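You operate a simulated robot arm through the tools that you are given. There is no shell and no other tool. Be economical: measure what you need, move in short steps, check, and stop when the job is done.

Carry out the task below with a simulated two-armed robot. There is one attempt and no reset: what you move stays moved.

JOB
Clip the raisins bag shut and wipe the crumbs off the counter.
Fine: the clip is in the clips drawer, which ends shut; cloth back on the counter. What is to be rubbed or washed off counts as gone when no trace of it is left.

Only the result counts: the job must be done as asked and must still hold three seconds after the hand-in. Knocking over, shifting, dropping, spilling or breaking anything else fails it. Flat cloth is picked up by pressing the open fingertips on it (5 to 10 N) and closing them slowly along it; thin cloth reads only 2 to 8 mm in the jaws.

ROBOT AND FRAMES
Two 7-joint arms with fingered hands on one trunk that stands fixed in place. Base frame: the origin is at the foot of the trunk, x ahead of it, y to its left, z up. Readings come in m, rad, newtons and seconds.
The left shoulder is at [0.038, 0.173, 1.33], the right one opposite. With the tool pointing down near the work surface each hand reaches from about 0.1 to 0.64 m from the base axis, measured 20 degrees to its own side. Payload 3.5 kg a hand.
Tool frame (each hand has its own): the origin (TCP) lies between the finger pads and is the grasp point; the fingertips stand 0.03 m ahead of it; z points along the fingers, y is the line along which they close. Largest opening 0.104 m; the body of the gripper starts 0.035 m behind the TCP. The gripper is a hand of 3 fingers: y runs from the thumb to the fingers, the wrist lies at [-0.015, -0.104, -0.178] in the tool frame.
Orientation is that of the tool frame in the base frame, as a unit quaternion [w, x, y, z]. With the fingers straight down and the wrist toward the robot, the tool's x, y and z point along [0, 1, 0], [1, 0, 0] and [0, 0, -1] of the base frame.

CONTROLS
- The arms move only by the tool step_arm. It takes "left_steps", "right_steps" or both (then of equal length, played together; a hand with none holds still); each is a list of rows, each a list of 6 numbers: the turn, a rotation vector about the tool's x, y, z in rad, then the shift along the tool's x, y, z in mm. In form: [[ax, ay, az, dx, dy, dz], ...]. A call has 1 to 8 rows; each row shifts and turns the commanded pose from where the row before left it, along the tool's axes as they then stand. Rows are played at 5 a second. More than 0.05 m and 0.15 rad between two rows, and nothing of the call is played. A pose out of reach is approached as far as the arm can. The call stops where the force on the tool passes 40 N (or 10 N more than at its start, if that is more) or the arm is blocked; 0.2 s more then pass. In this call time passes only in rows, and 0.2 s behind the last. It gives the time, the measured TCP pose, the force on the tool (base axes), the opening and the grip force at its end, in the units of the frame above (readings bear some noise), with the torque about the TCP (base axes, N m) and any sound that the robot's microphone picked up.
- Cameras (640 x 400 px; columns grow to the right, rows downward): "scene" is now at [0.113, 0.0591, 1.5145]; the picture's right is [0.56, -0.83, 0.00], its down [-0.38, -0.26, -0.89] and it looks along [0.74, 0.50, -0.45] (base axes); focal length 214 px, centre (320, 200). "left" rides on the left gripper at [-0.064, -0.094, -0.117] in its tool frame; the picture's right is [-0.72, -0.33, 0.61], its down [0.64, -0.65, 0.40] and it looks along [0.27, 0.68, 0.68] (tool axes); focal length 238 px, centre (320, 200). "right" rides on the right gripper at [0.064, -0.094, -0.117] in its tool frame; the picture's right is [-0.72, 0.33, -0.61], its down [-0.64, -0.65, 0.40] and it looks along [-0.27, 0.68, 0.68] (tool axes); focal length 238 px, centre (320, 200). There is no depth. A picture from a camera that has moved, and an enlarged one, comes with that camera's place and axes in the base frame and with its lens. The place of the scene camera against the robot may be out by one fixed shift of up to 0.012 m in any direction.
- camera(camera): a new picture of that camera. It takes no simulated time.
- slide_trunk(by): slides the trunk up (or, below 0, down) by that many m; the arms and the scene camera ride with it, the base frame stays. It gives what a move gives, with no picture.
- finger_targets(index, middle, thumb_bend, thumb_turn, hand): sets how far each is bent, from 0 (flat) to 1 (curled in); at 0.3 the hand is open as for a grip, at 0.7 the pads meet at the TCP. One left out holds its place. A second passes; each finger stops where it meets its share of the squeeze, and holds until it gets a number again. It is the only way to open and close the hand. It gives what a move gives, with no picture; readings hold the bend of each and the force on the fingers (four entries, about 0 where the hand has none), thumb and palm. thumb_turn goes from beside the hand (0) to across from the fingers (1), as for a grip.
- turn_head(pan, tilt): turns the head with the scene camera to pan (to the left, within 1.501 rad either way) and tilt (down, from -0.506 to 1.204), counted from straight ahead of the robot. It gives what a move gives.
- close_up(camera, box): a new picture of the part [left, top, right, bottom] of that camera's present view, enlarged. It takes no simulated time.
- finish_job(): hands the job in; it is judged then, once.

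Work in short steps. Places have to be worked out from the pictures, the camera data and where the tool is seen: move nearer, look again, correct. Check each grasp and each placing, and mend what went wrong. You have 120 turns and 78 pictures in all, those below and enlarged ones among them. Open the grippers and draw the arms clear of the work before you hand the job in, unless the task says otherwise; then end with one line.

The tools are called after "Emit:" as name(argument=value, ...) on one line, values as JSON. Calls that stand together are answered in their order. step_arm: Moves the arms, as the interface text tells. Its arguments: {"type":"object","properties":{"left_steps":{"type":"array"},"right_steps":{"type":"array"}},"required":[]} The other tools are called the same way: slide_trunk (by) slides the trunk up or down; finger_targets (index, middle, thumb_bend, thumb_turn, hand) moves the fingers one by one; turn_head (pan, tilt) turns the head that bears the scene camera; camera (camera) takes a picture; close_up (camera, box) takes an enlarged picture of a part of a camera's view; finish_job () hands the job in.

At the start:

```text
clock: 0.0
left_tool_pos: [0.3336, 0.4592, 1.4429]
left_orientation: [0.0, 0.707, 0.707, 0.0]
left_force: [1.2, 0.0, 0.1]
left_wrist_torque: [0.04, 0.02, 0.01]
left_opening: 0.1035
left_finger_force: 0.1
left_shape: jaw
left_bend: [0.3, 0.3, 0.3, 0.98]
left_finger forces: [0.1, 0.1, 0.0, 0.1, 0.0, 0.0]
right_tool_pos: [0.4089, 0.0228, 1.4178]
right_orientation: [-0.001, 0.707, 0.707, 0.001]
right_force: [0.1, 0.1, -0.3]
right_wrist_torque: [0.01, -0.02, 0.02]
right_opening: 0.1036
right_finger_force: 0.1
right_shape: jaw
right_bend: [0.3, 0.3, 0.3, 0.98]
right_finger forces: [0.0, 0.0, 0.0, 0.0, 0.1, 0.1]
trunk travel left (down, up): [-0.425, 0.329]
head pan, tilt: [0.597, 0.471]
```

scene: 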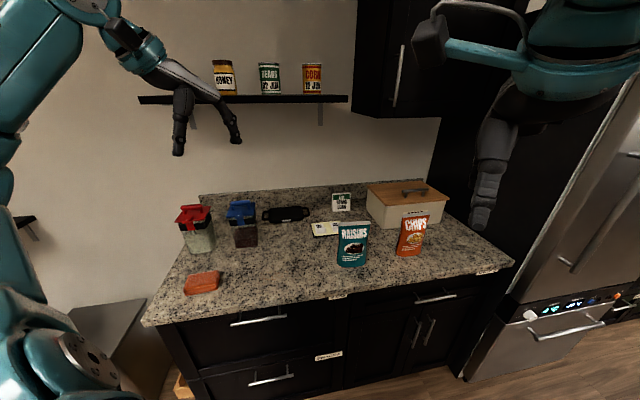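
right: 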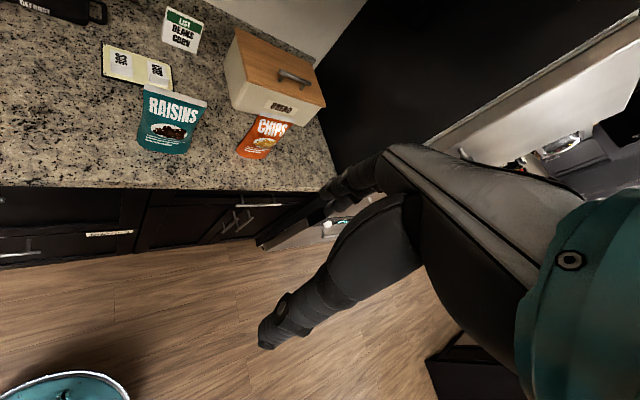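
left: 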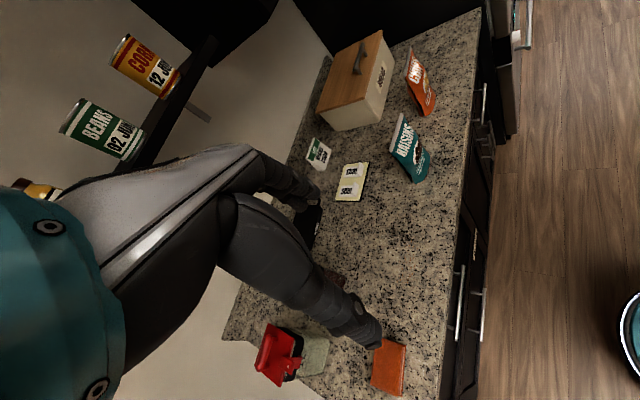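

I start by enlarging the scene view to read the drawer labels and find the crumbs.

Emit:
close_up(camera="scene", box=[140, 180, 340, 305])

Emit:
close_up(camera="scene", box=[300, 180, 520, 318])

Emit:
close_up(camera="scene", box=[160, 275, 360, 400])

```text
3.20 times, centred on (240, 242) of scene
camera zoom: at [0.113, 0.0591, 1.5145], right [0.56, -0.83, 0.0], down [-0.38, -0.26, -0.89], along [0.74, 0.5, -0.45], focal length 686 px, centre (576, 64)
```

zoom: 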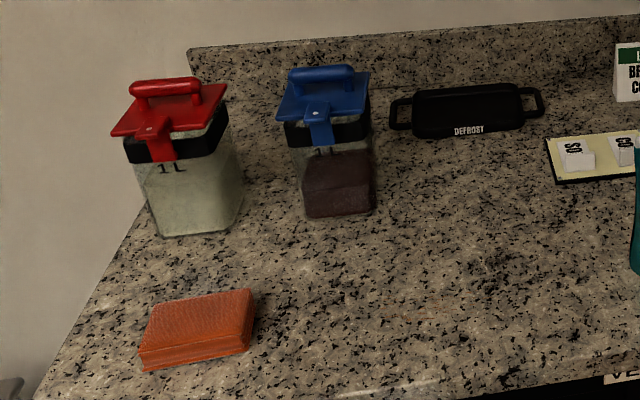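

```text
2.90 times, centred on (410, 249) of scene
camera zoom: at [0.113, 0.0591, 1.5145], right [0.56, -0.83, 0.0], down [-0.38, -0.26, -0.89], along [0.74, 0.5, -0.45], focal length 622 px, centre (59, 58)
```

zoom: 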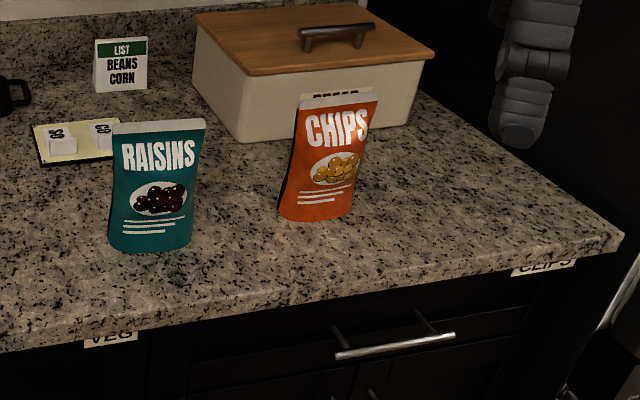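

```text
3.20 times, centred on (260, 338) of scene
camera zoom: at [0.113, 0.0591, 1.5145], right [0.56, -0.83, 0.0], down [-0.38, -0.26, -0.89], along [0.74, 0.5, -0.45], focal length 686 px, centre (512, -240)
```

zoom: 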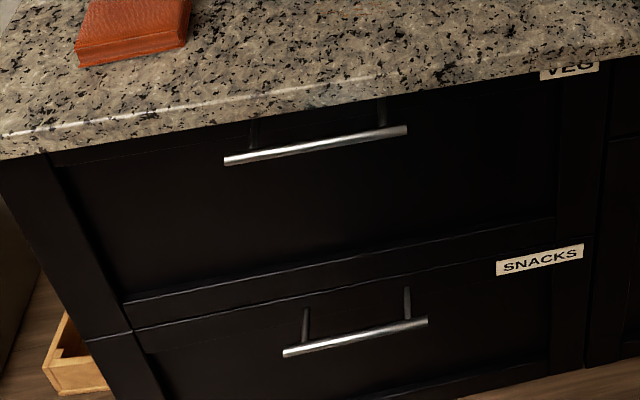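

Counter seems rotated about 45° to the robot, with its top near z≈0.92; the clips drawer is the top-right one with its handle near (0.79, 0.0, 0.84). I look for the crumbs with tighter close-ups.

Emit:
close_up(camera="scene", box=[210, 240, 300, 296])

Emit:
close_up(camera="scene", box=[270, 225, 360, 281])

Emit:
close_up(camera="left", box=[300, 140, 490, 260])

```text
7.11 times, centred on (255, 268) of scene
camera zoom: at [0.113, 0.0591, 1.5145], right [0.56, -0.83, 0.0], down [-0.38, -0.26, -0.89], along [0.74, 0.5, -0.45], focal length 1525 px, centre (782, -284)
```

zoom: 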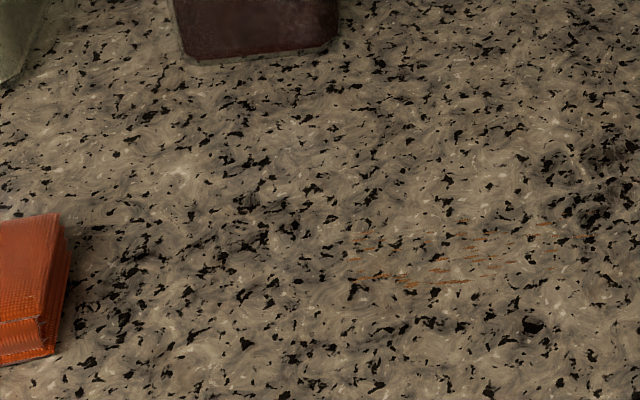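

```text
7.11 times, centred on (315, 253) of scene
camera zoom: at [0.113, 0.0591, 1.5145], right [0.56, -0.83, 0.0], down [-0.38, -0.26, -0.89], along [0.74, 0.5, -0.45], focal length 1525 px, centre (356, -177)
```

zoom: 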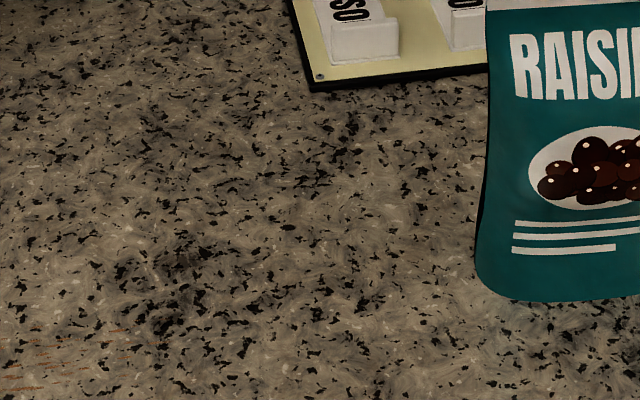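

```text
3.33 times, centred on (395, 200) of left
camera zoom: at [0.2395, 0.3944, 1.5604], right [-0.33, -0.72, -0.61], down [-0.65, 0.64, -0.4], along [0.68, 0.27, -0.68], focal length 794 px, centre (70, 200)
```

zoom: 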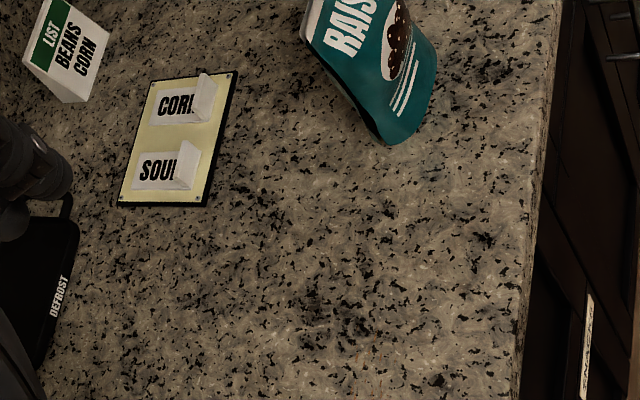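

Crumbs are visible as an orange-brown streak around (0.49, 0.51). I will do the clip first, so I lower the trunk to get the handle into better reach.

Emit:
slide_trunk(by=-0.2)

Emit:
turn_head(pan=0.0, tilt=0.6)

Emit:
camera(camera="scene")

```text
clock: 2.2
left_tool_pos: [0.3339, 0.458, 1.2438]
left_orientation: [0.001, 0.707, 0.707, 0.0]
left_force: [-0.1, -0.6, 0.2]
left_wrist_torque: [-0.01, -0.03, -0.05]
left_opening: 0.1033
left_finger_force: 0.1
left_shape: jaw
left_bend: [0.3, 0.3, 0.3, 0.98]
left_finger forces: [0.0, 0.0, 0.0, 0.0, 0.1, 0.1]
right_tool_pos: [0.4087, 0.022, 1.2182]
right_orientation: [0.0, 0.707, 0.707, 0.001]
right_force: [-0.1, 0.4, -0.2]
right_wrist_torque: [0.02, 0.03, 0.01]
right_opening: 0.1033
right_finger_force: 0.1
right_shape: jaw
right_bend: [0.3, 0.3, 0.3, 0.98]
right_finger forces: [0.0, 0.1, 0.0, 0.1, 0.0, 0.0]
trunk travel left (down, up): [-0.225, 0.529]
head pan, tilt: [0.597, 0.471]
```

```text
clock: 3.2
left_tool_pos: [0.3344, 0.4585, 1.2434]
left_orientation: [0.001, 0.707, 0.707, 0.0]
left_force: [-0.1, 0.0, -0.2]
left_wrist_torque: [-0.03, -0.02, 0.0]
left_opening: 0.1035
left_finger_force: 0.1
left_shape: jaw
left_bend: [0.3, 0.3, 0.3, 0.98]
left_finger forces: [0.0, 0.0, 0.0, 0.0, 0.0, 0.0]
right_tool_pos: [0.4074, 0.0236, 1.2173]
right_orientation: [0.0, 0.706, 0.708, 0.0]
right_force: [-0.2, -1.0, -0.2]
right_wrist_torque: [0.01, 0.02, 0.01]
right_opening: 0.1034
right_finger_force: 0.1
right_shape: jaw
right_bend: [0.3, 0.3, 0.3, 0.98]
right_finger forces: [0.0, 0.0, 0.0, 0.0, 0.0, 0.1]
trunk travel left (down, up): [-0.225, 0.529]
head pan, tilt: [0.0, 0.6]
```

```text
68 pictures are left
camera scene: at [0.1933, 0.0078, 1.2998], right [0.0, -1.0, 0.0], down [-0.56, 0.0, -0.83], along [0.83, 0.0, -0.56], focal length 214 px, centre (320, 200)
```

scene: 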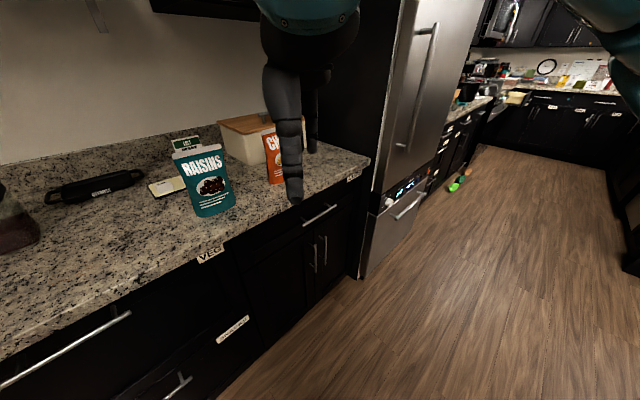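

Triangulating from two trunk heights puts the handle near (0.80, 0.01, 0.825) and the bag at (0.69, 0.31). I lower the trunk further and half-close the right fingers for the handle.

Emit:
slide_trunk(by=-0.18)

Emit:
finger_targets(hand="right", index=0.48, middle=0.48, thumb_bend=0.48, thumb_turn=1.0)

Emit:
step_arm(right_steps=[[0, 0, -0.13, 0, 0, 0], [0, 0, -0.13, 0, 0, 0], [0, 0, -0.13, 0, 0, 0], [0, 0, -0.134, 0, 0, 0]])

Emit:
step_arm(right_steps=[[-0.131, 0, 0, 0, 0, 0], [-0.131, 0, 0, 0, 0, 0], [-0.131, 0, 0, 0, 0, 0], [-0.131, 0, 0, 0, 0, 0], [-0.131, 0, 0, 0, 0, 0], [-0.131, 0, 0, 0, 0, 0], [-0.131, 0, 0, 0, 0, 0], [-0.131, 0, 0, 0, 0, 0]])

Emit:
camera(camera="scene")

Emit:
camera(camera="right")

```text
clock: 5.2
left_tool_pos: [0.3337, 0.4584, 1.063]
left_orientation: [-0.001, 0.707, 0.707, 0.0]
left_force: [-0.7, -0.2, -0.2]
left_wrist_torque: [0.01, -0.01, 0.0]
left_opening: 0.1036
left_finger_force: 0.1
left_shape: jaw
left_bend: [0.3, 0.3, 0.3, 0.98]
left_finger forces: [0.0, 0.0, 0.0, 0.0, 0.0, 0.1]
right_tool_pos: [0.4076, 0.0212, 1.0383]
right_orientation: [-0.002, 0.708, 0.707, 0.001]
right_force: [0.6, -0.1, 0.0]
right_wrist_torque: [-0.01, -0.01, 0.0]
right_opening: 0.1035
right_finger_force: 0.0
right_shape: jaw
right_bend: [0.3, 0.3, 0.3, 0.98]
right_finger forces: [0.0, 0.1, 0.1, 0.0, 0.0, 0.0]
trunk travel left (down, up): [-0.045, 0.709]
head pan, tilt: [0.0, 0.6]
```

```text
clock: 6.2
left_tool_pos: [0.3333, 0.4582, 1.0622]
left_orientation: [-0.001, 0.707, 0.707, 0.001]
left_force: [0.1, 0.0, -0.2]
left_wrist_torque: [0.0, 0.01, -0.03]
left_opening: 0.1034
left_finger_force: 0.0
left_shape: jaw
left_bend: [0.3, 0.3, 0.3, 0.98]
left_finger forces: [0.0, 0.0, 0.0, 0.0, 0.1, 0.0]
right_tool_pos: [0.4084, 0.0223, 1.0385]
right_orientation: [0.0, 0.706, 0.708, 0.0]
right_force: [-0.5, -0.4, 0.0]
right_wrist_torque: [-0.04, 0.01, -0.03]
right_opening: 0.0578
right_finger_force: 0.1
right_shape: fingers
right_bend: [0.48, 0.48, 0.48, 1.0]
right_finger forces: [0.1, 0.0, 0.0, 0.1, 0.0, 0.1]
trunk travel left (down, up): [-0.045, 0.709]
head pan, tilt: [0.0, 0.6]
```

```text
clock: 7.2
left_tool_pos: [0.3341, 0.4582, 1.0639]
left_orientation: [0.001, 0.707, 0.707, 0.001]
left_force: [-0.1, -0.5, 0.3]
left_wrist_torque: [0.0, -0.02, 0.0]
left_opening: 0.1033
left_finger_force: 0.1
left_shape: jaw
left_bend: [0.3, 0.3, 0.3, 0.98]
left_finger forces: [0.0, 0.1, 0.0, 0.1, 0.1, 0.0]
right_tool_pos: [0.4089, 0.0226, 1.0384]
right_orientation: [-0.001, 0.499, 0.867, 0.001]
right_force: [0.3, -0.6, -0.3]
right_wrist_torque: [-0.03, -0.02, -0.02]
right_opening: 0.0579
right_finger_force: 0.0
right_shape: fingers
right_bend: [0.48, 0.48, 0.48, 1.0]
right_finger forces: [0.1, 0.0, 0.1, 0.0, 0.0, 0.1]
trunk travel left (down, up): [-0.045, 0.709]
head pan, tilt: [0.0, 0.6]
```

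```text
clock: 7.5
left_tool_pos: [0.3342, 0.4578, 1.0639]
left_orientation: [0.0, 0.707, 0.708, 0.0]
left_force: [-1.2, 0.1, 0.3]
left_wrist_torque: [0.0, -0.01, 0.01]
left_opening: 0.1033
left_finger_force: 0.1
left_shape: jaw
left_bend: [0.3, 0.3, 0.3, 0.98]
left_finger forces: [0.0, 0.0, 0.0, 0.0, 0.0, 0.1]
right_tool_pos: [0.4136, 0.0232, 1.0416]
right_orientation: [0.003, 0.51, 0.859, 0.032]
right_force: [1.3, 1.3, 7.2]
right_wrist_torque: [-0.19, 1.04, -0.27]
right_opening: 0.0577
right_finger_force: 0.1
right_shape: fingers
right_bend: [0.48, 0.48, 0.48, 1.0]
right_finger forces: [0.0, 0.0, 0.0, 0.0, 0.0, 0.1]
trunk travel left (down, up): [-0.045, 0.709]
head pan, tilt: [0.0, 0.6]
stopped in row 1 (right hand): the force on the tool passed its limit at 60 N (the readings are from after the stop); the commanded pose is now the measured one
```

```text
67 pictures are left
camera scene: at [0.2932, 0.0075, 1.1093], right [0.0, -1.0, 0.0], down [-0.57, 0.0, -0.82], along [0.82, 0.0, -0.57], focal length 214 px, centre (320, 200)
```

scene: 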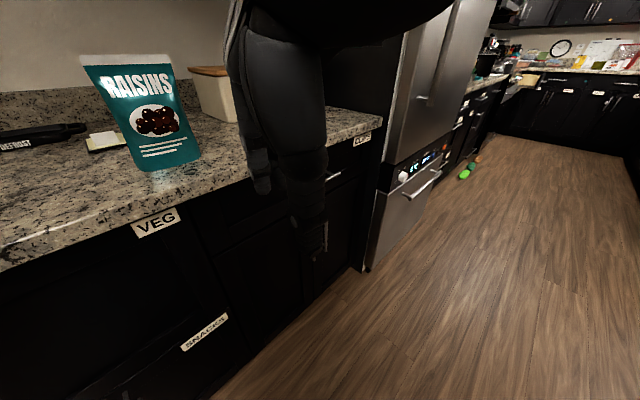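

```text
66 pictures are left
camera right: at [0.295, 0.0287, 1.1555], right [0.61, -0.51, 0.61], down [-0.25, -0.85, -0.46], along [0.75, 0.13, -0.64], focal length 238 px, centre (320, 200)
```

right: 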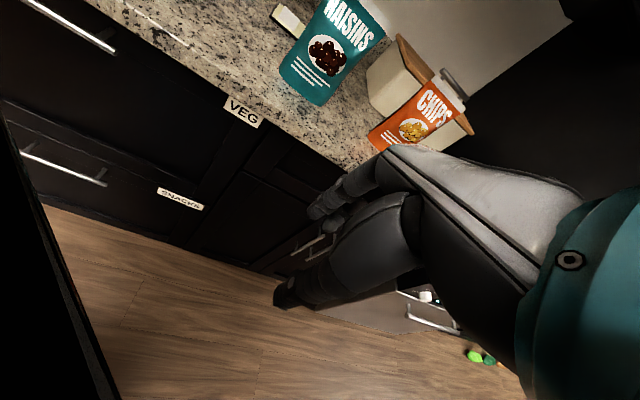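

Tilting the hand back was stopped by a contact, most likely the hand touching the robot's own lowered head. I move the right hand away to the right and forward before rotating.

Emit:
step_arm(right_steps=[[0, 0, 0, 0, 30, 0], [0, 0, 0, -38, 0, 0], [0, 0, 0, -38, 0, 0], [0, 0, 0, -38, 0, 0], [0, 0, 0, -38, 0, 0], [0, 0, 0, -38, 0, 0]])

Emit:
step_arm(right_steps=[[-0.131, 0, 0, 0, 0, 0], [-0.131, 0, 0, 0, 0, 0], [-0.131, 0, 0, 0, 0, 0], [-0.131, 0, 0, 0, 0, 0], [-0.131, 0, 0, 0, 0, 0], [-0.131, 0, 0, 0, 0, 0], [-0.131, 0, 0, 0, 0, 0]])

Emit:
camera(camera="scene")

Emit:
camera(camera="right")

```text
clock: 8.9
left_tool_pos: [0.334, 0.4593, 1.062]
left_orientation: [0.0, 0.707, 0.707, 0.001]
left_force: [-0.5, -0.6, -0.4]
left_wrist_torque: [-0.02, 0.03, 0.0]
left_opening: 0.1035
left_finger_force: 0.0
left_shape: jaw
left_bend: [0.3, 0.3, 0.3, 0.98]
left_finger forces: [0.0, 0.0, 0.1, 0.1, 0.0, 0.1]
right_tool_pos: [0.5296, -0.128, 1.039]
right_orientation: [0.004, 0.51, 0.86, 0.031]
right_force: [1.2, -0.4, -0.1]
right_wrist_torque: [-0.03, 0.01, 0.04]
right_opening: 0.0576
right_finger_force: 0.1
right_shape: fingers
right_bend: [0.48, 0.48, 0.48, 1.0]
right_finger forces: [0.0, 0.0, 0.1, 0.0, 0.1, 0.1]
trunk travel left (down, up): [-0.045, 0.709]
head pan, tilt: [0.0, 0.6]
```

```text
clock: 10.5
left_tool_pos: [0.3339, 0.4579, 1.0621]
left_orientation: [0.0, 0.707, 0.707, -0.001]
left_force: [0.1, 0.6, -0.3]
left_wrist_torque: [0.02, 0.01, -0.01]
left_opening: 0.1037
left_finger_force: 0.2
left_shape: jaw
left_bend: [0.3, 0.3, 0.3, 0.98]
left_finger forces: [0.0, 0.0, 0.1, 0.0, 0.0, 0.1]
right_tool_pos: [0.5442, -0.1302, 1.0466]
right_orientation: [0.23, 0.455, 0.757, 0.409]
right_force: [-0.9, 0.2, -0.2]
right_wrist_torque: [0.0, -0.01, -0.01]
right_opening: 0.0578
right_finger_force: 0.1
right_shape: fingers
right_bend: [0.48, 0.48, 0.48, 1.0]
right_finger forces: [0.0, 0.0, 0.0, 0.1, 0.0, 0.1]
right hand out of reach, approached as far as the arm can: row 7
trunk travel left (down, up): [-0.045, 0.709]
head pan, tilt: [0.0, 0.6]
```

```text
65 pictures are left
camera scene: at [0.2935, 0.0077, 1.11], right [0.0, -1.0, 0.0], down [-0.56, 0.0, -0.83], along [0.83, 0.0, -0.56], focal length 214 px, centre (320, 200)
```

scene: 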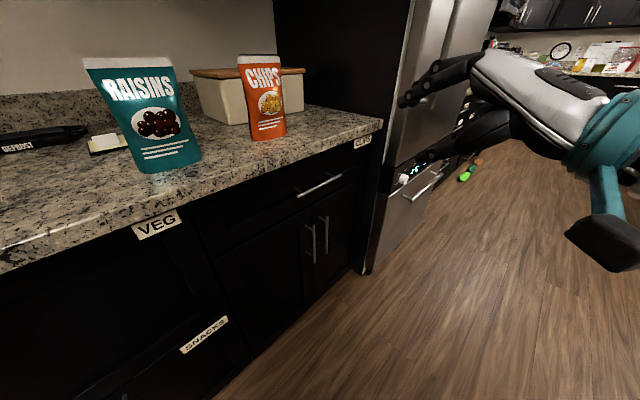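

```text
64 pictures are left
camera right: at [0.3814, -0.1447, 1.0364], right [0.07, -0.8, 0.6], down [0.27, -0.56, -0.78], along [0.96, 0.22, 0.18], focal length 238 px, centre (320, 200)
```

right: 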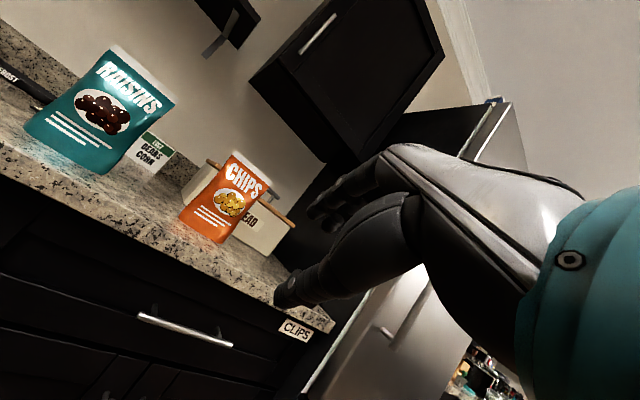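

The handle now triangulates to about (0.823, 0.003, 0.797), bar at 45°, 0.18 m long. I move the half-closed right hand to a point 0.1 m short of it along the tool axis.

Emit:
step_arm(right_steps=[[0, 0, 0, -3.4, -4.9, 42], [0, 0, 0, -3.4, -4.9, 42], [0, 0, 0, -3.4, -4.9, 42], [0, 0, 0, -3.4, -4.9, 42], [0, 0, 0, -3.4, -4.9, 42], [0, 0, 0, -3.4, -4.9, 42], [0, 0, 0, -3.4, -4.9, 42]])

Emit:
camera(camera="scene")

Emit:
camera(camera="right")

```text
clock: 12.1
left_tool_pos: [0.3331, 0.4596, 1.0631]
left_orientation: [0.0, 0.707, 0.707, 0.0]
left_force: [-0.5, -0.5, -0.1]
left_wrist_torque: [-0.01, 0.01, -0.01]
left_opening: 0.1037
left_finger_force: 0.0
left_shape: jaw
left_bend: [0.3, 0.3, 0.3, 0.98]
left_finger forces: [0.0, 0.0, 0.1, 0.0, 0.0, 0.1]
right_tool_pos: [0.7506, -0.0383, 0.8518]
right_orientation: [0.229, 0.455, 0.758, 0.408]
right_force: [0.2, -0.4, 0.0]
right_wrist_torque: [0.01, -0.02, -0.01]
right_opening: 0.0575
right_finger_force: 0.0
right_shape: fingers
right_bend: [0.48, 0.48, 0.48, 1.0]
right_finger forces: [0.1, 0.0, 0.1, 0.0, 0.1, 0.0]
trunk travel left (down, up): [-0.045, 0.709]
head pan, tilt: [0.0, 0.6]
```

```text
63 pictures are left
camera scene: at [0.2935, 0.0077, 1.11], right [0.0, -1.0, 0.0], down [-0.57, 0.0, -0.83], along [0.83, 0.0, -0.57], focal length 214 px, centre (320, 200)
```

scene: 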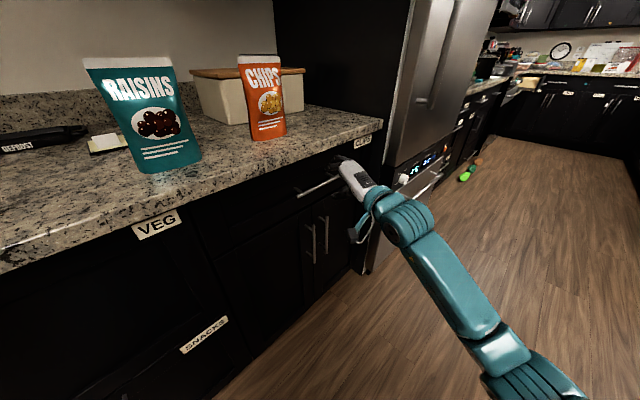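

```text
62 pictures are left
camera right: at [0.5877, -0.0539, 0.8419], right [0.07, -0.8, 0.6], down [0.27, -0.56, -0.78], along [0.96, 0.22, 0.18], focal length 238 px, centre (320, 200)
```

right: 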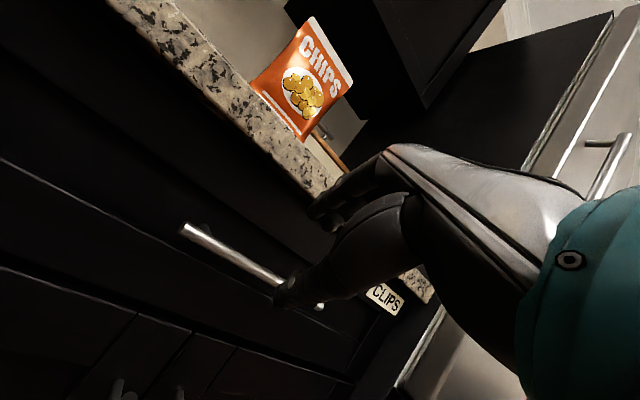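

The bar's centre works out as (0.825, -0.003, 0.795). I advance until the bar lies between fingers and thumb, about 12 mm short of the TCP.

Emit:
step_arm(right_steps=[[0, 0, 0, -1.5, 0, 22], [0, 0, 0, -1.5, 0, 22], [0, 0, 0, -1.5, -0.5, 22], [0, 0, 0, -1.5, -0.5, 21]])

Emit:
camera(camera="right")

Emit:
close_up(camera="scene", box=[250, 120, 450, 245])

```text
clock: 13.1
left_tool_pos: [0.3335, 0.4577, 1.0621]
left_orientation: [0.0, 0.707, 0.707, 0.0]
left_force: [-0.5, -0.5, 0.2]
left_wrist_torque: [0.02, 0.04, 0.01]
left_opening: 0.1036
left_finger_force: 0.0
left_shape: jaw
left_bend: [0.3, 0.3, 0.3, 0.98]
left_finger forces: [0.1, 0.0, 0.1, 0.0, 0.0, 0.1]
right_tool_pos: [0.8183, -0.0084, 0.8014]
right_orientation: [0.23, 0.454, 0.758, 0.408]
right_force: [-0.6, 0.7, -0.2]
right_wrist_torque: [0.0, 0.01, 0.03]
right_opening: 0.0572
right_finger_force: 0.1
right_shape: fingers
right_bend: [0.48, 0.48, 0.48, 1.0]
right_finger forces: [0.1, 0.1, 0.1, 0.1, 0.1, 0.0]
trunk travel left (down, up): [-0.045, 0.709]
head pan, tilt: [0.0, 0.6]
```

```text
61 pictures are left
camera right: at [0.6543, -0.0239, 0.792], right [0.07, -0.8, 0.6], down [0.27, -0.56, -0.78], along [0.96, 0.22, 0.18], focal length 238 px, centre (320, 200)
```

right: 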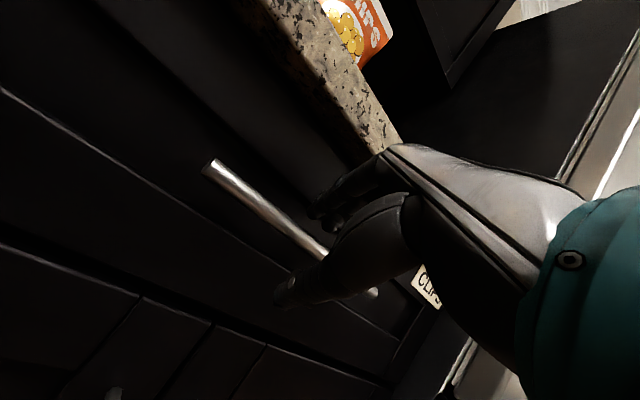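

```text
3.20 times, centred on (350, 182) of scene
camera zoom: at [0.2934, 0.0078, 1.11], right [0.0, -1.0, 0.0], down [-0.56, 0.0, -0.83], along [0.83, 0.0, -0.56], focal length 686 px, centre (224, 256)
```

zoom: 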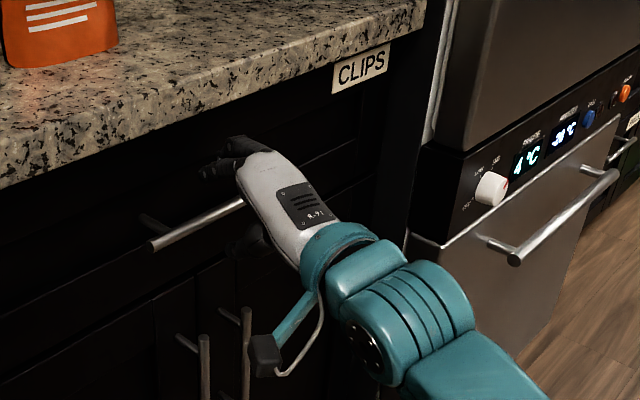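

The bar runs between fingers and thumb with no contact force yet. I close the hand on it.

Emit:
finger_targets(hand="right", index=0.75, middle=0.75, thumb_bend=0.7)

```text
clock: 14.1
left_tool_pos: [0.3338, 0.4602, 1.0621]
left_orientation: [0.0, 0.707, 0.707, 0.0]
left_force: [1.4, 0.3, 0.2]
left_wrist_torque: [0.0, -0.03, 0.0]
left_opening: 0.1032
left_finger_force: 0.0
left_shape: jaw
left_bend: [0.3, 0.3, 0.3, 0.98]
left_finger forces: [0.1, 0.0, 0.1, 0.0, 0.0, 0.0]
right_tool_pos: [0.8179, -0.0093, 0.8031]
right_orientation: [0.229, 0.454, 0.758, 0.408]
right_force: [5.1, -1.6, 4.3]
right_wrist_torque: [-0.04, -0.14, 0.0]
right_opening: 0.0021
right_finger_force: 6.7
right_shape: fingers
right_bend: [0.74, 0.74, 0.66, 1.0]
right_finger forces: [3.0, 6.0, 0.0, 0.0, 4.0, 0.0]
trunk travel left (down, up): [-0.045, 0.709]
head pan, tilt: [0.0, 0.6]
```

Fingers report contact on the bar (hooked around it). I pull gently along the drawer's axis and watch the force.

Emit:
step_arm(right_steps=[[0, 0, 0, -5.6, -10.6, -16], [0, 0, 0, -5.6, -10.6, -16], [0, 0, 0, -5.6, -10.6, -16]])

Emit:
close_up(camera="scene", box=[220, 110, 420, 235])

```text
clock: 14.9
left_tool_pos: [0.3337, 0.4592, 1.0627]
left_orientation: [0.0, 0.707, 0.707, 0.0]
left_force: [-0.1, -0.3, -0.2]
left_wrist_torque: [0.01, -0.02, -0.03]
left_opening: 0.1037
left_finger_force: 0.1
left_shape: jaw
left_bend: [0.3, 0.3, 0.3, 0.98]
left_finger forces: [0.0, 0.1, 0.0, 0.1, 0.0, 0.0]
right_tool_pos: [0.7742, -0.0522, 0.8015]
right_orientation: [0.229, 0.456, 0.757, 0.407]
right_force: [-1.9, -0.4, -4.6]
right_wrist_torque: [0.0, 0.02, 0.07]
right_opening: 0.0001
right_finger_force: 5.3
right_shape: fingers
right_bend: [0.75, 0.74, 0.67, 1.0]
right_finger forces: [0.0, 4.0, 0.0, 0.1, 6.7, 0.0]
trunk travel left (down, up): [-0.045, 0.709]
head pan, tilt: [0.0, 0.6]
```

```text
3.20 times, centred on (320, 172) of scene
camera zoom: at [0.2937, 0.0076, 1.1099], right [0.0, -1.0, 0.0], down [-0.57, 0.0, -0.82], along [0.82, 0.0, -0.57], focal length 686 px, centre (320, 288)
```

zoom: 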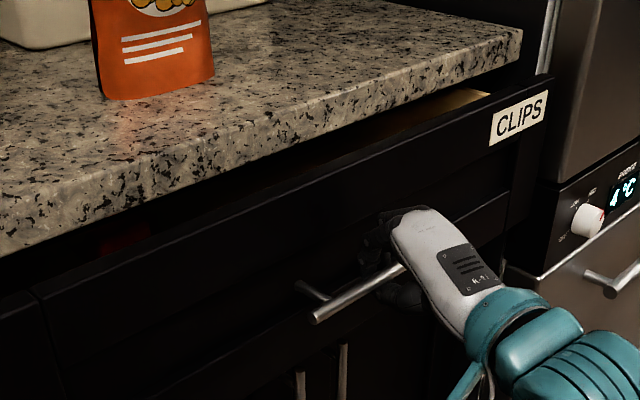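

The drawer is coming out. I pull about 0.15 m further.

Emit:
step_arm(right_steps=[[0, 0, 0, -7, -13.3, -20], [0, 0, 0, -7, -13.3, -20], [0, 0, 0, -7, -13.3, -20], [0, 0, 0, -7, -13.3, -20], [0, 0, 0, -7, -13.3, -20], [0, 0, 0, -7, -13.3, -20]])

Emit:
camera(camera="scene")

```text
clock: 16.3
left_tool_pos: [0.3338, 0.4586, 1.0624]
left_orientation: [0.0, 0.707, 0.708, 0.0]
left_force: [-0.1, -0.1, -0.1]
left_wrist_torque: [0.0, 0.04, 0.0]
left_opening: 0.1037
left_finger_force: 0.1
left_shape: jaw
left_bend: [0.3, 0.3, 0.3, 0.98]
left_finger forces: [0.0, 0.0, 0.0, 0.1, 0.0, 0.0]
right_tool_pos: [0.6671, -0.159, 0.8027]
right_orientation: [0.23, 0.455, 0.757, 0.408]
right_force: [-3.0, 1.0, -7.0]
right_wrist_torque: [-0.02, 0.05, 0.08]
right_opening: 0.0007
right_finger_force: 5.8
right_shape: fingers
right_bend: [0.75, 0.74, 0.66, 1.0]
right_finger forces: [0.1, 4.0, 0.0, 0.1, 8.1, 0.0]
trunk travel left (down, up): [-0.045, 0.709]
head pan, tilt: [0.0, 0.6]
```

```text
58 pictures are left
camera scene: at [0.2936, 0.0075, 1.11], right [0.0, -1.0, 0.0], down [-0.57, 0.0, -0.82], along [0.82, 0.0, -0.57], focal length 214 px, centre (320, 200)
```

scene: 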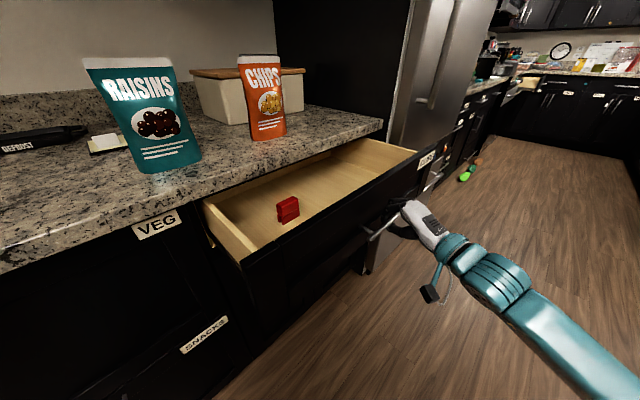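

The drawer is open about 0.21 m and a red clip stands inside. I enlarge it to judge its shape.

Emit:
close_up(camera="scene", box=[240, 180, 340, 243])

Emit:
close_up(camera="scene", box=[60, 40, 300, 190])

Emit:
camera(camera="left")

```text
6.35 times, centred on (290, 212) of scene
camera zoom: at [0.2936, 0.0075, 1.11], right [0.0, -1.0, 0.0], down [-0.57, 0.0, -0.82], along [0.82, 0.0, -0.57], focal length 1362 px, centre (510, 127)
```

zoom: 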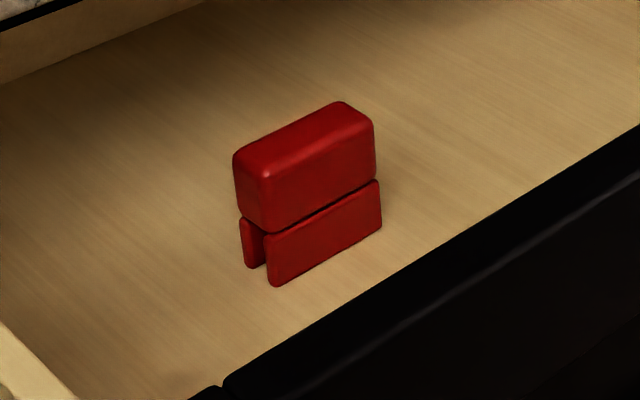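

```text
2.67 times, centred on (180, 115) of scene
camera zoom: at [0.2936, 0.0075, 1.11], right [0.0, -1.0, 0.0], down [-0.57, 0.0, -0.82], along [0.82, 0.0, -0.57], focal length 572 px, centre (693, 427)
```

zoom: 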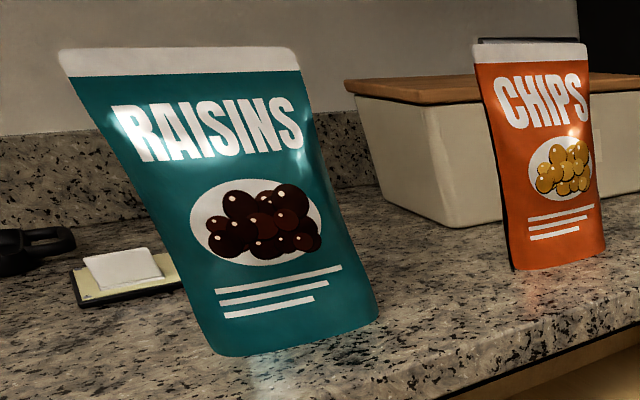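

```text
55 pictures are left
camera left: at [0.2396, 0.3942, 1.1805], right [-0.33, -0.72, -0.61], down [-0.65, 0.64, -0.4], along [0.68, 0.27, -0.68], focal length 238 px, centre (320, 200)
```

left: 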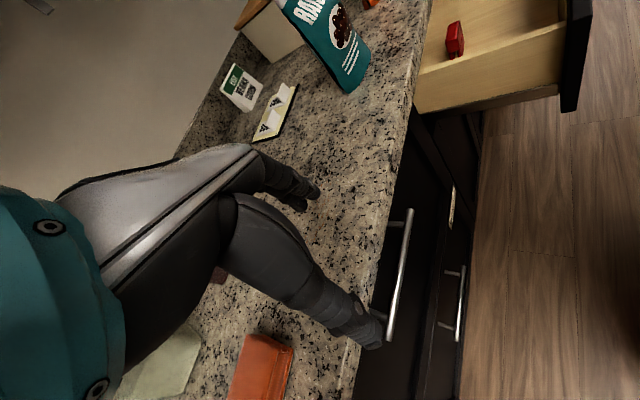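

The clip stands legs-down near (0.739, 0.089), still right under the counter edge. I pull the drawer about 0.1 m further so that a hand can get above it.

Emit:
step_arm(right_steps=[[0, 0, 0, -5.6, -10.6, -16], [0, 0, 0, -5.6, -10.6, -16], [0, 0, 0, -5.6, -10.6, -16], [0, 0, 0, -5.6, -10.6, -16], [0, 0, 0, -5.6, -10.6, -16]])

Emit:
camera(camera="scene")

```text
clock: 17.5
left_tool_pos: [0.3331, 0.4588, 1.0632]
left_orientation: [0.0, 0.707, 0.707, 0.0]
left_force: [0.6, 0.8, 0.2]
left_wrist_torque: [-0.03, 0.01, -0.02]
left_opening: 0.1035
left_finger_force: 0.0
left_shape: jaw
left_bend: [0.3, 0.3, 0.3, 0.98]
left_finger forces: [0.1, 0.0, 0.1, 0.1, 0.0, 0.0]
right_tool_pos: [0.597, -0.229, 0.8034]
right_orientation: [0.229, 0.455, 0.757, 0.409]
right_force: [-0.1, -2.1, -7.5]
right_wrist_torque: [0.0, 0.01, 0.02]
right_opening: 0.0011
right_finger_force: 6.1
right_shape: fingers
right_bend: [0.75, 0.74, 0.65, 1.0]
right_finger forces: [0.1, 3.4, 0.0, 0.1, 8.7, 0.1]
trunk travel left (down, up): [-0.045, 0.709]
head pan, tilt: [0.0, 0.6]
```

```text
54 pictures are left
camera scene: at [0.2939, 0.0073, 1.1099], right [0.0, -1.0, 0.0], down [-0.57, 0.0, -0.82], along [0.82, 0.0, -0.57], focal length 214 px, centre (320, 200)
```

scene: 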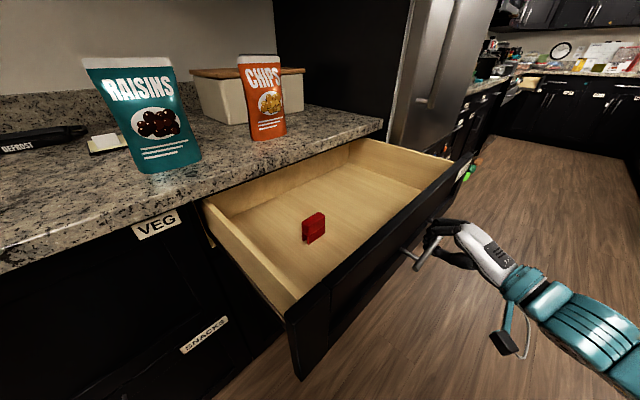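

The drawer is out far enough; the clip should be near (0.669, 0.020, 0.78), its long side parallel to the drawer front. I turn the left hand 45° and bring it toward the clip at a safe height.

Emit:
step_arm(left_steps=[[0, 0, -0.131, 0, 0, 0], [0, 0, -0.131, 0, 0, 0], [0, 0, -0.131, 0, 0, 0], [0, 0, -0.131, 0, 0, 0], [0, 0, -0.131, 0, 0, 0], [0, 0, -0.131, 0, 0, 0]])

Emit:
step_arm(left_steps=[[0, 0, 0, -45, -6, 0], [0, 0, 0, -45, -6, 0], [0, 0, 0, -45, -6, 0], [0, 0, 0, -45, -6, 0], [0, 0, 0, -45, -6, 0], [0, 0, 0, -45, -6, 0], [0, 0, 0, -45, -6, 0], [0, 0, 0, -45, -6, 0]])

Emit:
camera(camera="scene")

Emit:
camera(camera="left")

```text
clock: 18.9
left_tool_pos: [0.3336, 0.4591, 1.0626]
left_orientation: [0.0, 0.381, 0.925, 0.0]
left_force: [-0.8, 0.4, -0.8]
left_wrist_torque: [-0.01, 0.01, -0.01]
left_opening: 0.1038
left_finger_force: 0.1
left_shape: jaw
left_bend: [0.3, 0.3, 0.3, 0.98]
left_finger forces: [0.0, 0.0, 0.1, 0.0, 0.1, 0.0]
right_tool_pos: [0.5954, -0.2284, 0.8036]
right_orientation: [0.229, 0.454, 0.757, 0.409]
right_force: [-0.5, -1.9, -7.5]
right_wrist_torque: [-0.03, -0.01, 0.07]
right_opening: 0.0008
right_finger_force: 5.8
right_shape: fingers
right_bend: [0.75, 0.74, 0.65, 1.0]
right_finger forces: [0.2, 3.1, 0.0, 0.0, 8.5, 0.0]
trunk travel left (down, up): [-0.045, 0.709]
head pan, tilt: [0.0, 0.6]
```

```text
clock: 20.7
left_tool_pos: [0.5322, 0.2036, 1.0591]
left_orientation: [0.003, 0.381, 0.924, 0.0]
left_force: [0.1, -0.2, 0.5]
left_wrist_torque: [0.02, 0.0, 0.01]
left_opening: 0.1037
left_finger_force: 0.0
left_shape: jaw
left_bend: [0.3, 0.3, 0.3, 0.98]
left_finger forces: [0.0, 0.0, 0.0, 0.1, 0.0, 0.0]
left hand out of reach, approached as far as the arm can: row 8
right_tool_pos: [0.5971, -0.2281, 0.804]
right_orientation: [0.23, 0.456, 0.757, 0.408]
right_force: [-0.4, 0.0, -7.0]
right_wrist_torque: [-0.03, -0.01, 0.05]
right_opening: 0.0006
right_finger_force: 6.1
right_shape: fingers
right_bend: [0.75, 0.74, 0.65, 1.0]
right_finger forces: [0.3, 3.2, 0.0, 0.1, 7.9, 0.1]
trunk travel left (down, up): [-0.045, 0.709]
head pan, tilt: [0.0, 0.6]
```

```text
53 pictures are left
camera scene: at [0.2937, 0.0071, 1.11], right [0.0, -1.0, 0.0], down [-0.57, 0.0, -0.82], along [0.82, 0.0, -0.57], focal length 214 px, centre (320, 200)
```

scene: 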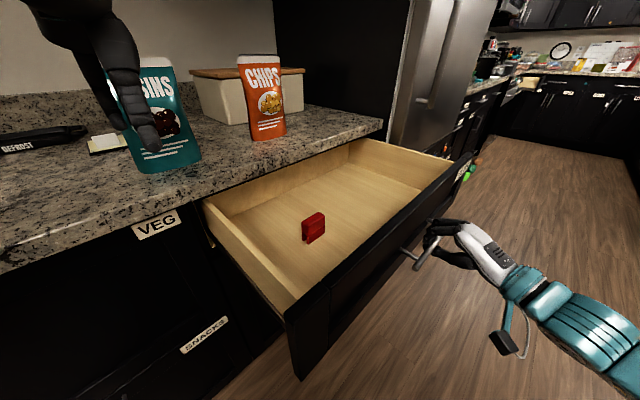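

```text
52 pictures are left
camera left: at [0.5121, 0.0922, 1.1769], right [0.28, -0.74, -0.61], down [-0.91, -0.01, -0.41], along [0.29, 0.67, -0.68], focal length 238 px, centre (320, 200)
```

left: 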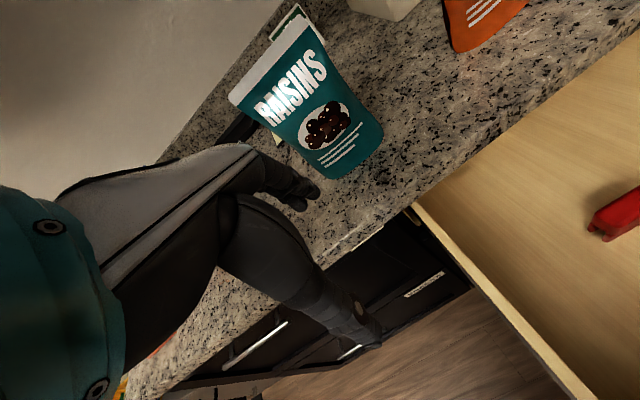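

The left hand hit a reach limit there, possibly because it's high above the lowered shoulder. I continue diagonally down toward the clip, which may be within reach again.

Emit:
step_arm(left_steps=[[0, 0, 0, -35, 5, 18], [0, 0, 0, -40, -5, 18], [0, 0, 0, -40, -10, 18], [0, 0, 0, -40, -10, 18], [0, 0, 0, -40, -6, 18], [0, 0, 0, -30, -6, 18]])

Emit:
camera(camera="scene")

```text
clock: 22.0
left_tool_pos: [0.5981, 0.1915, 0.9467]
left_orientation: [0.016, 0.381, 0.924, 0.006]
left_force: [-7.1, -0.7, 25.0]
left_wrist_torque: [1.32, -0.7, 0.25]
left_opening: 0.1015
left_finger_force: 0.1
left_shape: jaw
left_bend: [0.3, 0.3, 0.3, 0.98]
left_finger forces: [0.0, 25.5, 0.0, 0.1, 0.0, 0.1]
left hand out of reach, approached as far as the arm can: row 1, 2, 3, 4, 5, 6
right_tool_pos: [0.5958, -0.2282, 0.8039]
right_orientation: [0.229, 0.456, 0.758, 0.407]
right_force: [2.1, 1.7, -4.3]
right_wrist_torque: [-0.02, -0.08, 0.02]
right_opening: 0.001
right_finger_force: 5.4
right_shape: fingers
right_bend: [0.75, 0.74, 0.65, 1.0]
right_finger forces: [0.7, 4.0, 0.0, 0.0, 6.6, 0.0]
trunk travel left (down, up): [-0.045, 0.709]
head pan, tilt: [0.0, 0.6]
stopped in row 6 (left hand): the force on the tool passed its limit at 46 N (the readings are from after the stop); the commanded pose is now the measured one
```

```text
51 pictures are left
camera scene: at [0.2915, 0.0073, 1.1111], right [0.0, -1.0, 0.0], down [-0.56, 0.0, -0.83], along [0.83, 0.0, -0.56], focal length 214 px, centre (320, 200)
```

scene: 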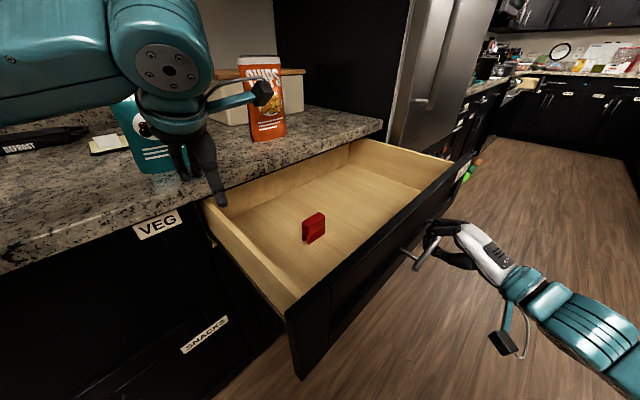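

The left fingertips just touched the counter top (z≈0.915), and the arm can't cross further to the right with this heading. I back off, rise, and turn the left hand the other way (heading −45°) so its wrist stays on the left side.

Emit:
step_arm(left_steps=[[0, 0, 0, 0, 0, -45], [0, 0, 0, 0, 0, -45], [0, 0, 0, 50, 0, 0], [0, 0, 0, 50, 0, 0], [0, 0, 0, 50, 0, 0], [0, 0, 0.13, 0, 0, 0], [0, 0, 0.131, 0, 0, 0], [0, 0, 0.131, 0, 0, 0]])

Emit:
step_arm(left_steps=[[0, 0, 0.131, 0, 0, 0], [0, 0, 0.131, 0, 0, 0], [0, 0, 0.131, 0, 0, 0], [0, 0, 0.131, 0, 0, 0], [0, 0, 0.131, 0, 0, 0], [0, 0, 0.131, 0, 0, 0], [0, 0, 0.131, 0, 0, 0], [0, 0, 0.131, 0, 0, 0]])

Emit:
camera(camera="scene")

```text
clock: 23.8
left_tool_pos: [0.4822, 0.3169, 1.0233]
left_orientation: [0.007, 0.556, 0.831, 0.006]
left_force: [-0.4, -0.2, -0.1]
left_wrist_torque: [0.0, -0.01, 0.0]
left_opening: 0.1039
left_finger_force: 0.0
left_shape: jaw
left_bend: [0.3, 0.3, 0.3, 0.98]
left_finger forces: [0.1, 0.0, 0.0, 0.1, 0.1, 0.0]
left hand out of reach, approached as far as the arm can: row 1, 2
right_tool_pos: [0.5974, -0.229, 0.8023]
right_orientation: [0.229, 0.456, 0.757, 0.407]
right_force: [-1.8, 0.8, -2.8]
right_wrist_torque: [0.0, -0.01, 0.09]
right_opening: 0.0001
right_finger_force: 5.6
right_shape: fingers
right_bend: [0.75, 0.74, 0.66, 1.0]
right_finger forces: [0.6, 3.9, 0.0, 0.1, 6.8, 0.1]
trunk travel left (down, up): [-0.045, 0.709]
head pan, tilt: [0.0, 0.6]
```

```text
clock: 25.6
left_tool_pos: [0.4822, 0.3172, 1.0231]
left_orientation: [0.004, 0.897, 0.442, 0.008]
left_force: [-0.1, 0.0, 0.3]
left_wrist_torque: [0.01, 0.0, -0.02]
left_opening: 0.1038
left_finger_force: 0.0
left_shape: jaw
left_bend: [0.3, 0.3, 0.3, 0.98]
left_finger forces: [0.0, 0.1, 0.0, 0.0, 0.0, 0.0]
right_tool_pos: [0.5962, -0.2286, 0.8026]
right_orientation: [0.228, 0.456, 0.758, 0.407]
right_force: [-1.5, 1.5, -3.9]
right_wrist_torque: [0.0, 0.01, 0.04]
right_opening: 0.0002
right_finger_force: 5.3
right_shape: fingers
right_bend: [0.75, 0.74, 0.66, 1.0]
right_finger forces: [0.4, 4.0, 0.0, 0.0, 6.8, 0.0]
trunk travel left (down, up): [-0.045, 0.709]
head pan, tilt: [0.0, 0.6]
```

```text
50 pictures are left
camera scene: at [0.2936, 0.0077, 1.11], right [0.0, -1.0, 0.0], down [-0.57, 0.0, -0.82], along [0.82, 0.0, -0.57], focal length 214 px, centre (320, 200)
```

scene: 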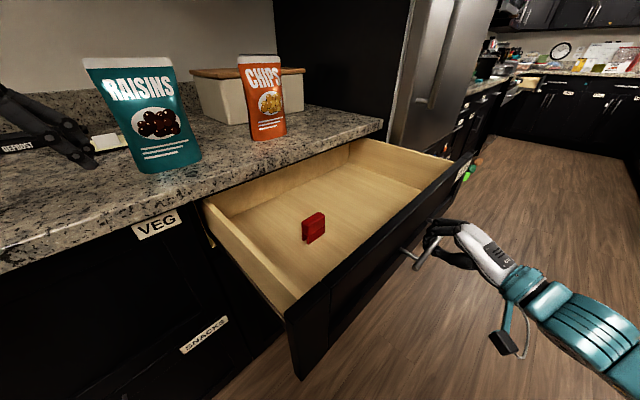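

Turned fine. I finish the turn and move toward the clip along the hand's closing direction at constant height.

Emit:
step_arm(left_steps=[[0, 0, 0.131, 0, 0, 0], [0, 0, 0, -11, 48, 0], [0, 0, 0, -11, 48, 0], [0, 0, 0, -11, 48, 0], [0, 0, 0, -11, 48, 0], [0, 0, 0, -11, 48, 0], [0, 0, 0, -11, 48, 0], [0, 0, 0, -11, 48, 0]])

Emit:
camera(camera="scene")

```text
clock: 27.4
left_tool_pos: [0.6194, 0.098, 1.0247]
left_orientation: [0.005, 0.923, 0.385, 0.009]
left_force: [0.7, -0.6, -0.4]
left_wrist_torque: [-0.02, -0.02, 0.01]
left_opening: 0.1038
left_finger_force: 0.1
left_shape: jaw
left_bend: [0.3, 0.3, 0.3, 0.98]
left_finger forces: [0.0, 0.0, 0.0, 0.0, 0.0, 0.1]
left hand out of reach, approached as far as the arm can: row 7, 8
right_tool_pos: [0.5965, -0.2282, 0.802]
right_orientation: [0.229, 0.457, 0.758, 0.406]
right_force: [0.7, -0.2, -5.2]
right_wrist_torque: [0.03, -0.02, 0.08]
right_opening: 0.0003
right_finger_force: 5.3
right_shape: fingers
right_bend: [0.75, 0.74, 0.66, 1.0]
right_finger forces: [0.5, 4.1, 0.1, 0.0, 6.0, 0.0]
trunk travel left (down, up): [-0.045, 0.709]
head pan, tilt: [0.0, 0.6]
```

```text
49 pictures are left
camera scene: at [0.2941, 0.008, 1.1098], right [0.0, -1.0, 0.0], down [-0.57, 0.0, -0.82], along [0.82, 0.0, -0.57], focal length 214 px, centre (320, 200)
```

scene: 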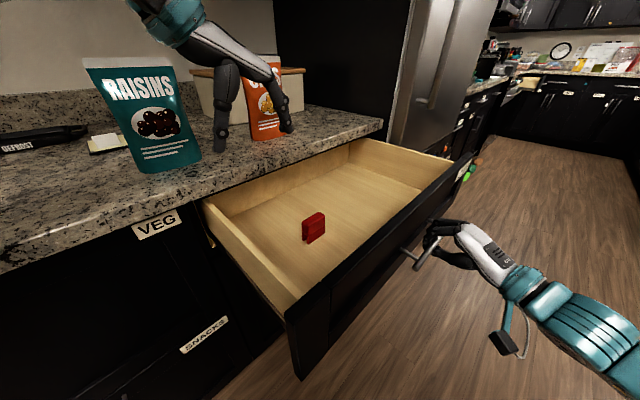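

The limit at this height lies just short of the clip; lower down, nearer to shoulder height, there should be more reach. I descend diagonally toward the clip (inside the drawer's width).

Emit:
step_arm(left_steps=[[0, 0, 0, 0, 0, 40], [0, 0, 0, -7, 20, 30], [0, 0, 0, -7, 30, 20], [0, 0, 0, -7, 40, 10]])

Emit:
camera(camera="scene")

Emit:
camera(camera="left")

```text
clock: 28.4
left_tool_pos: [0.6297, 0.0786, 0.9552]
left_orientation: [0.004, 0.923, 0.384, 0.01]
left_force: [0.3, -0.3, -0.3]
left_wrist_torque: [0.01, 0.02, 0.03]
left_opening: 0.1039
left_finger_force: 0.1
left_shape: jaw
left_bend: [0.3, 0.3, 0.3, 0.98]
left_finger forces: [0.0, 0.1, 0.0, 0.0, 0.1, 0.0]
left hand out of reach, approached as far as the arm can: row 3, 4
right_tool_pos: [0.5965, -0.229, 0.8015]
right_orientation: [0.228, 0.456, 0.758, 0.406]
right_force: [0.5, -1.2, -6.1]
right_wrist_torque: [-0.01, -0.01, 0.05]
right_opening: 0.0002
right_finger_force: 5.0
right_shape: fingers
right_bend: [0.75, 0.74, 0.66, 1.0]
right_finger forces: [0.0, 3.6, 0.0, 0.0, 6.8, 0.0]
trunk travel left (down, up): [-0.045, 0.709]
head pan, tilt: [0.0, 0.6]
```

```text
48 pictures are left
camera scene: at [0.2939, 0.0075, 1.1099], right [0.0, -1.0, 0.0], down [-0.57, 0.0, -0.82], along [0.82, 0.0, -0.57], focal length 214 px, centre (320, 200)
```

scene: 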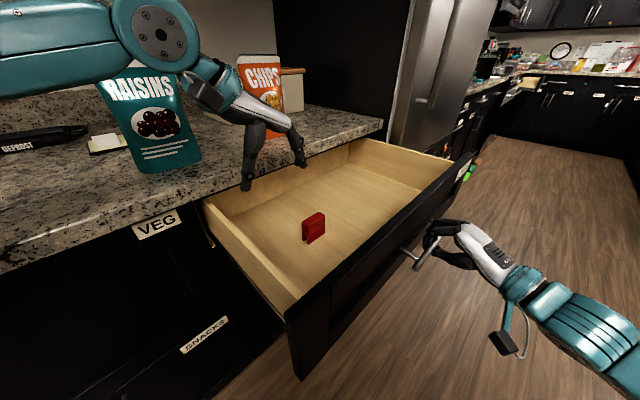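

```text
47 pictures are left
camera left: at [0.5165, 0.0991, 1.0696], right [-0.73, -0.28, -0.63], down [0.0, 0.91, -0.41], along [0.69, -0.29, -0.66], focal length 238 px, centre (320, 200)
```

left: 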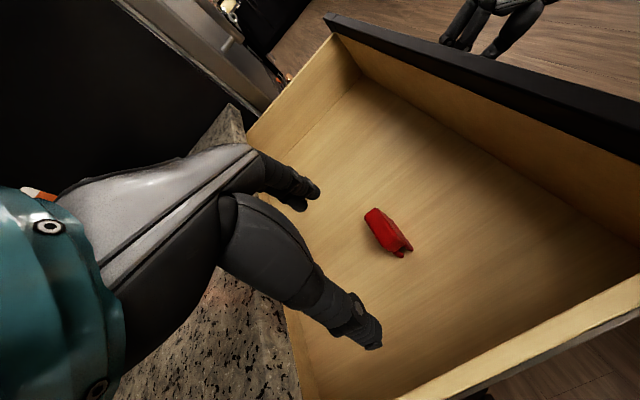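

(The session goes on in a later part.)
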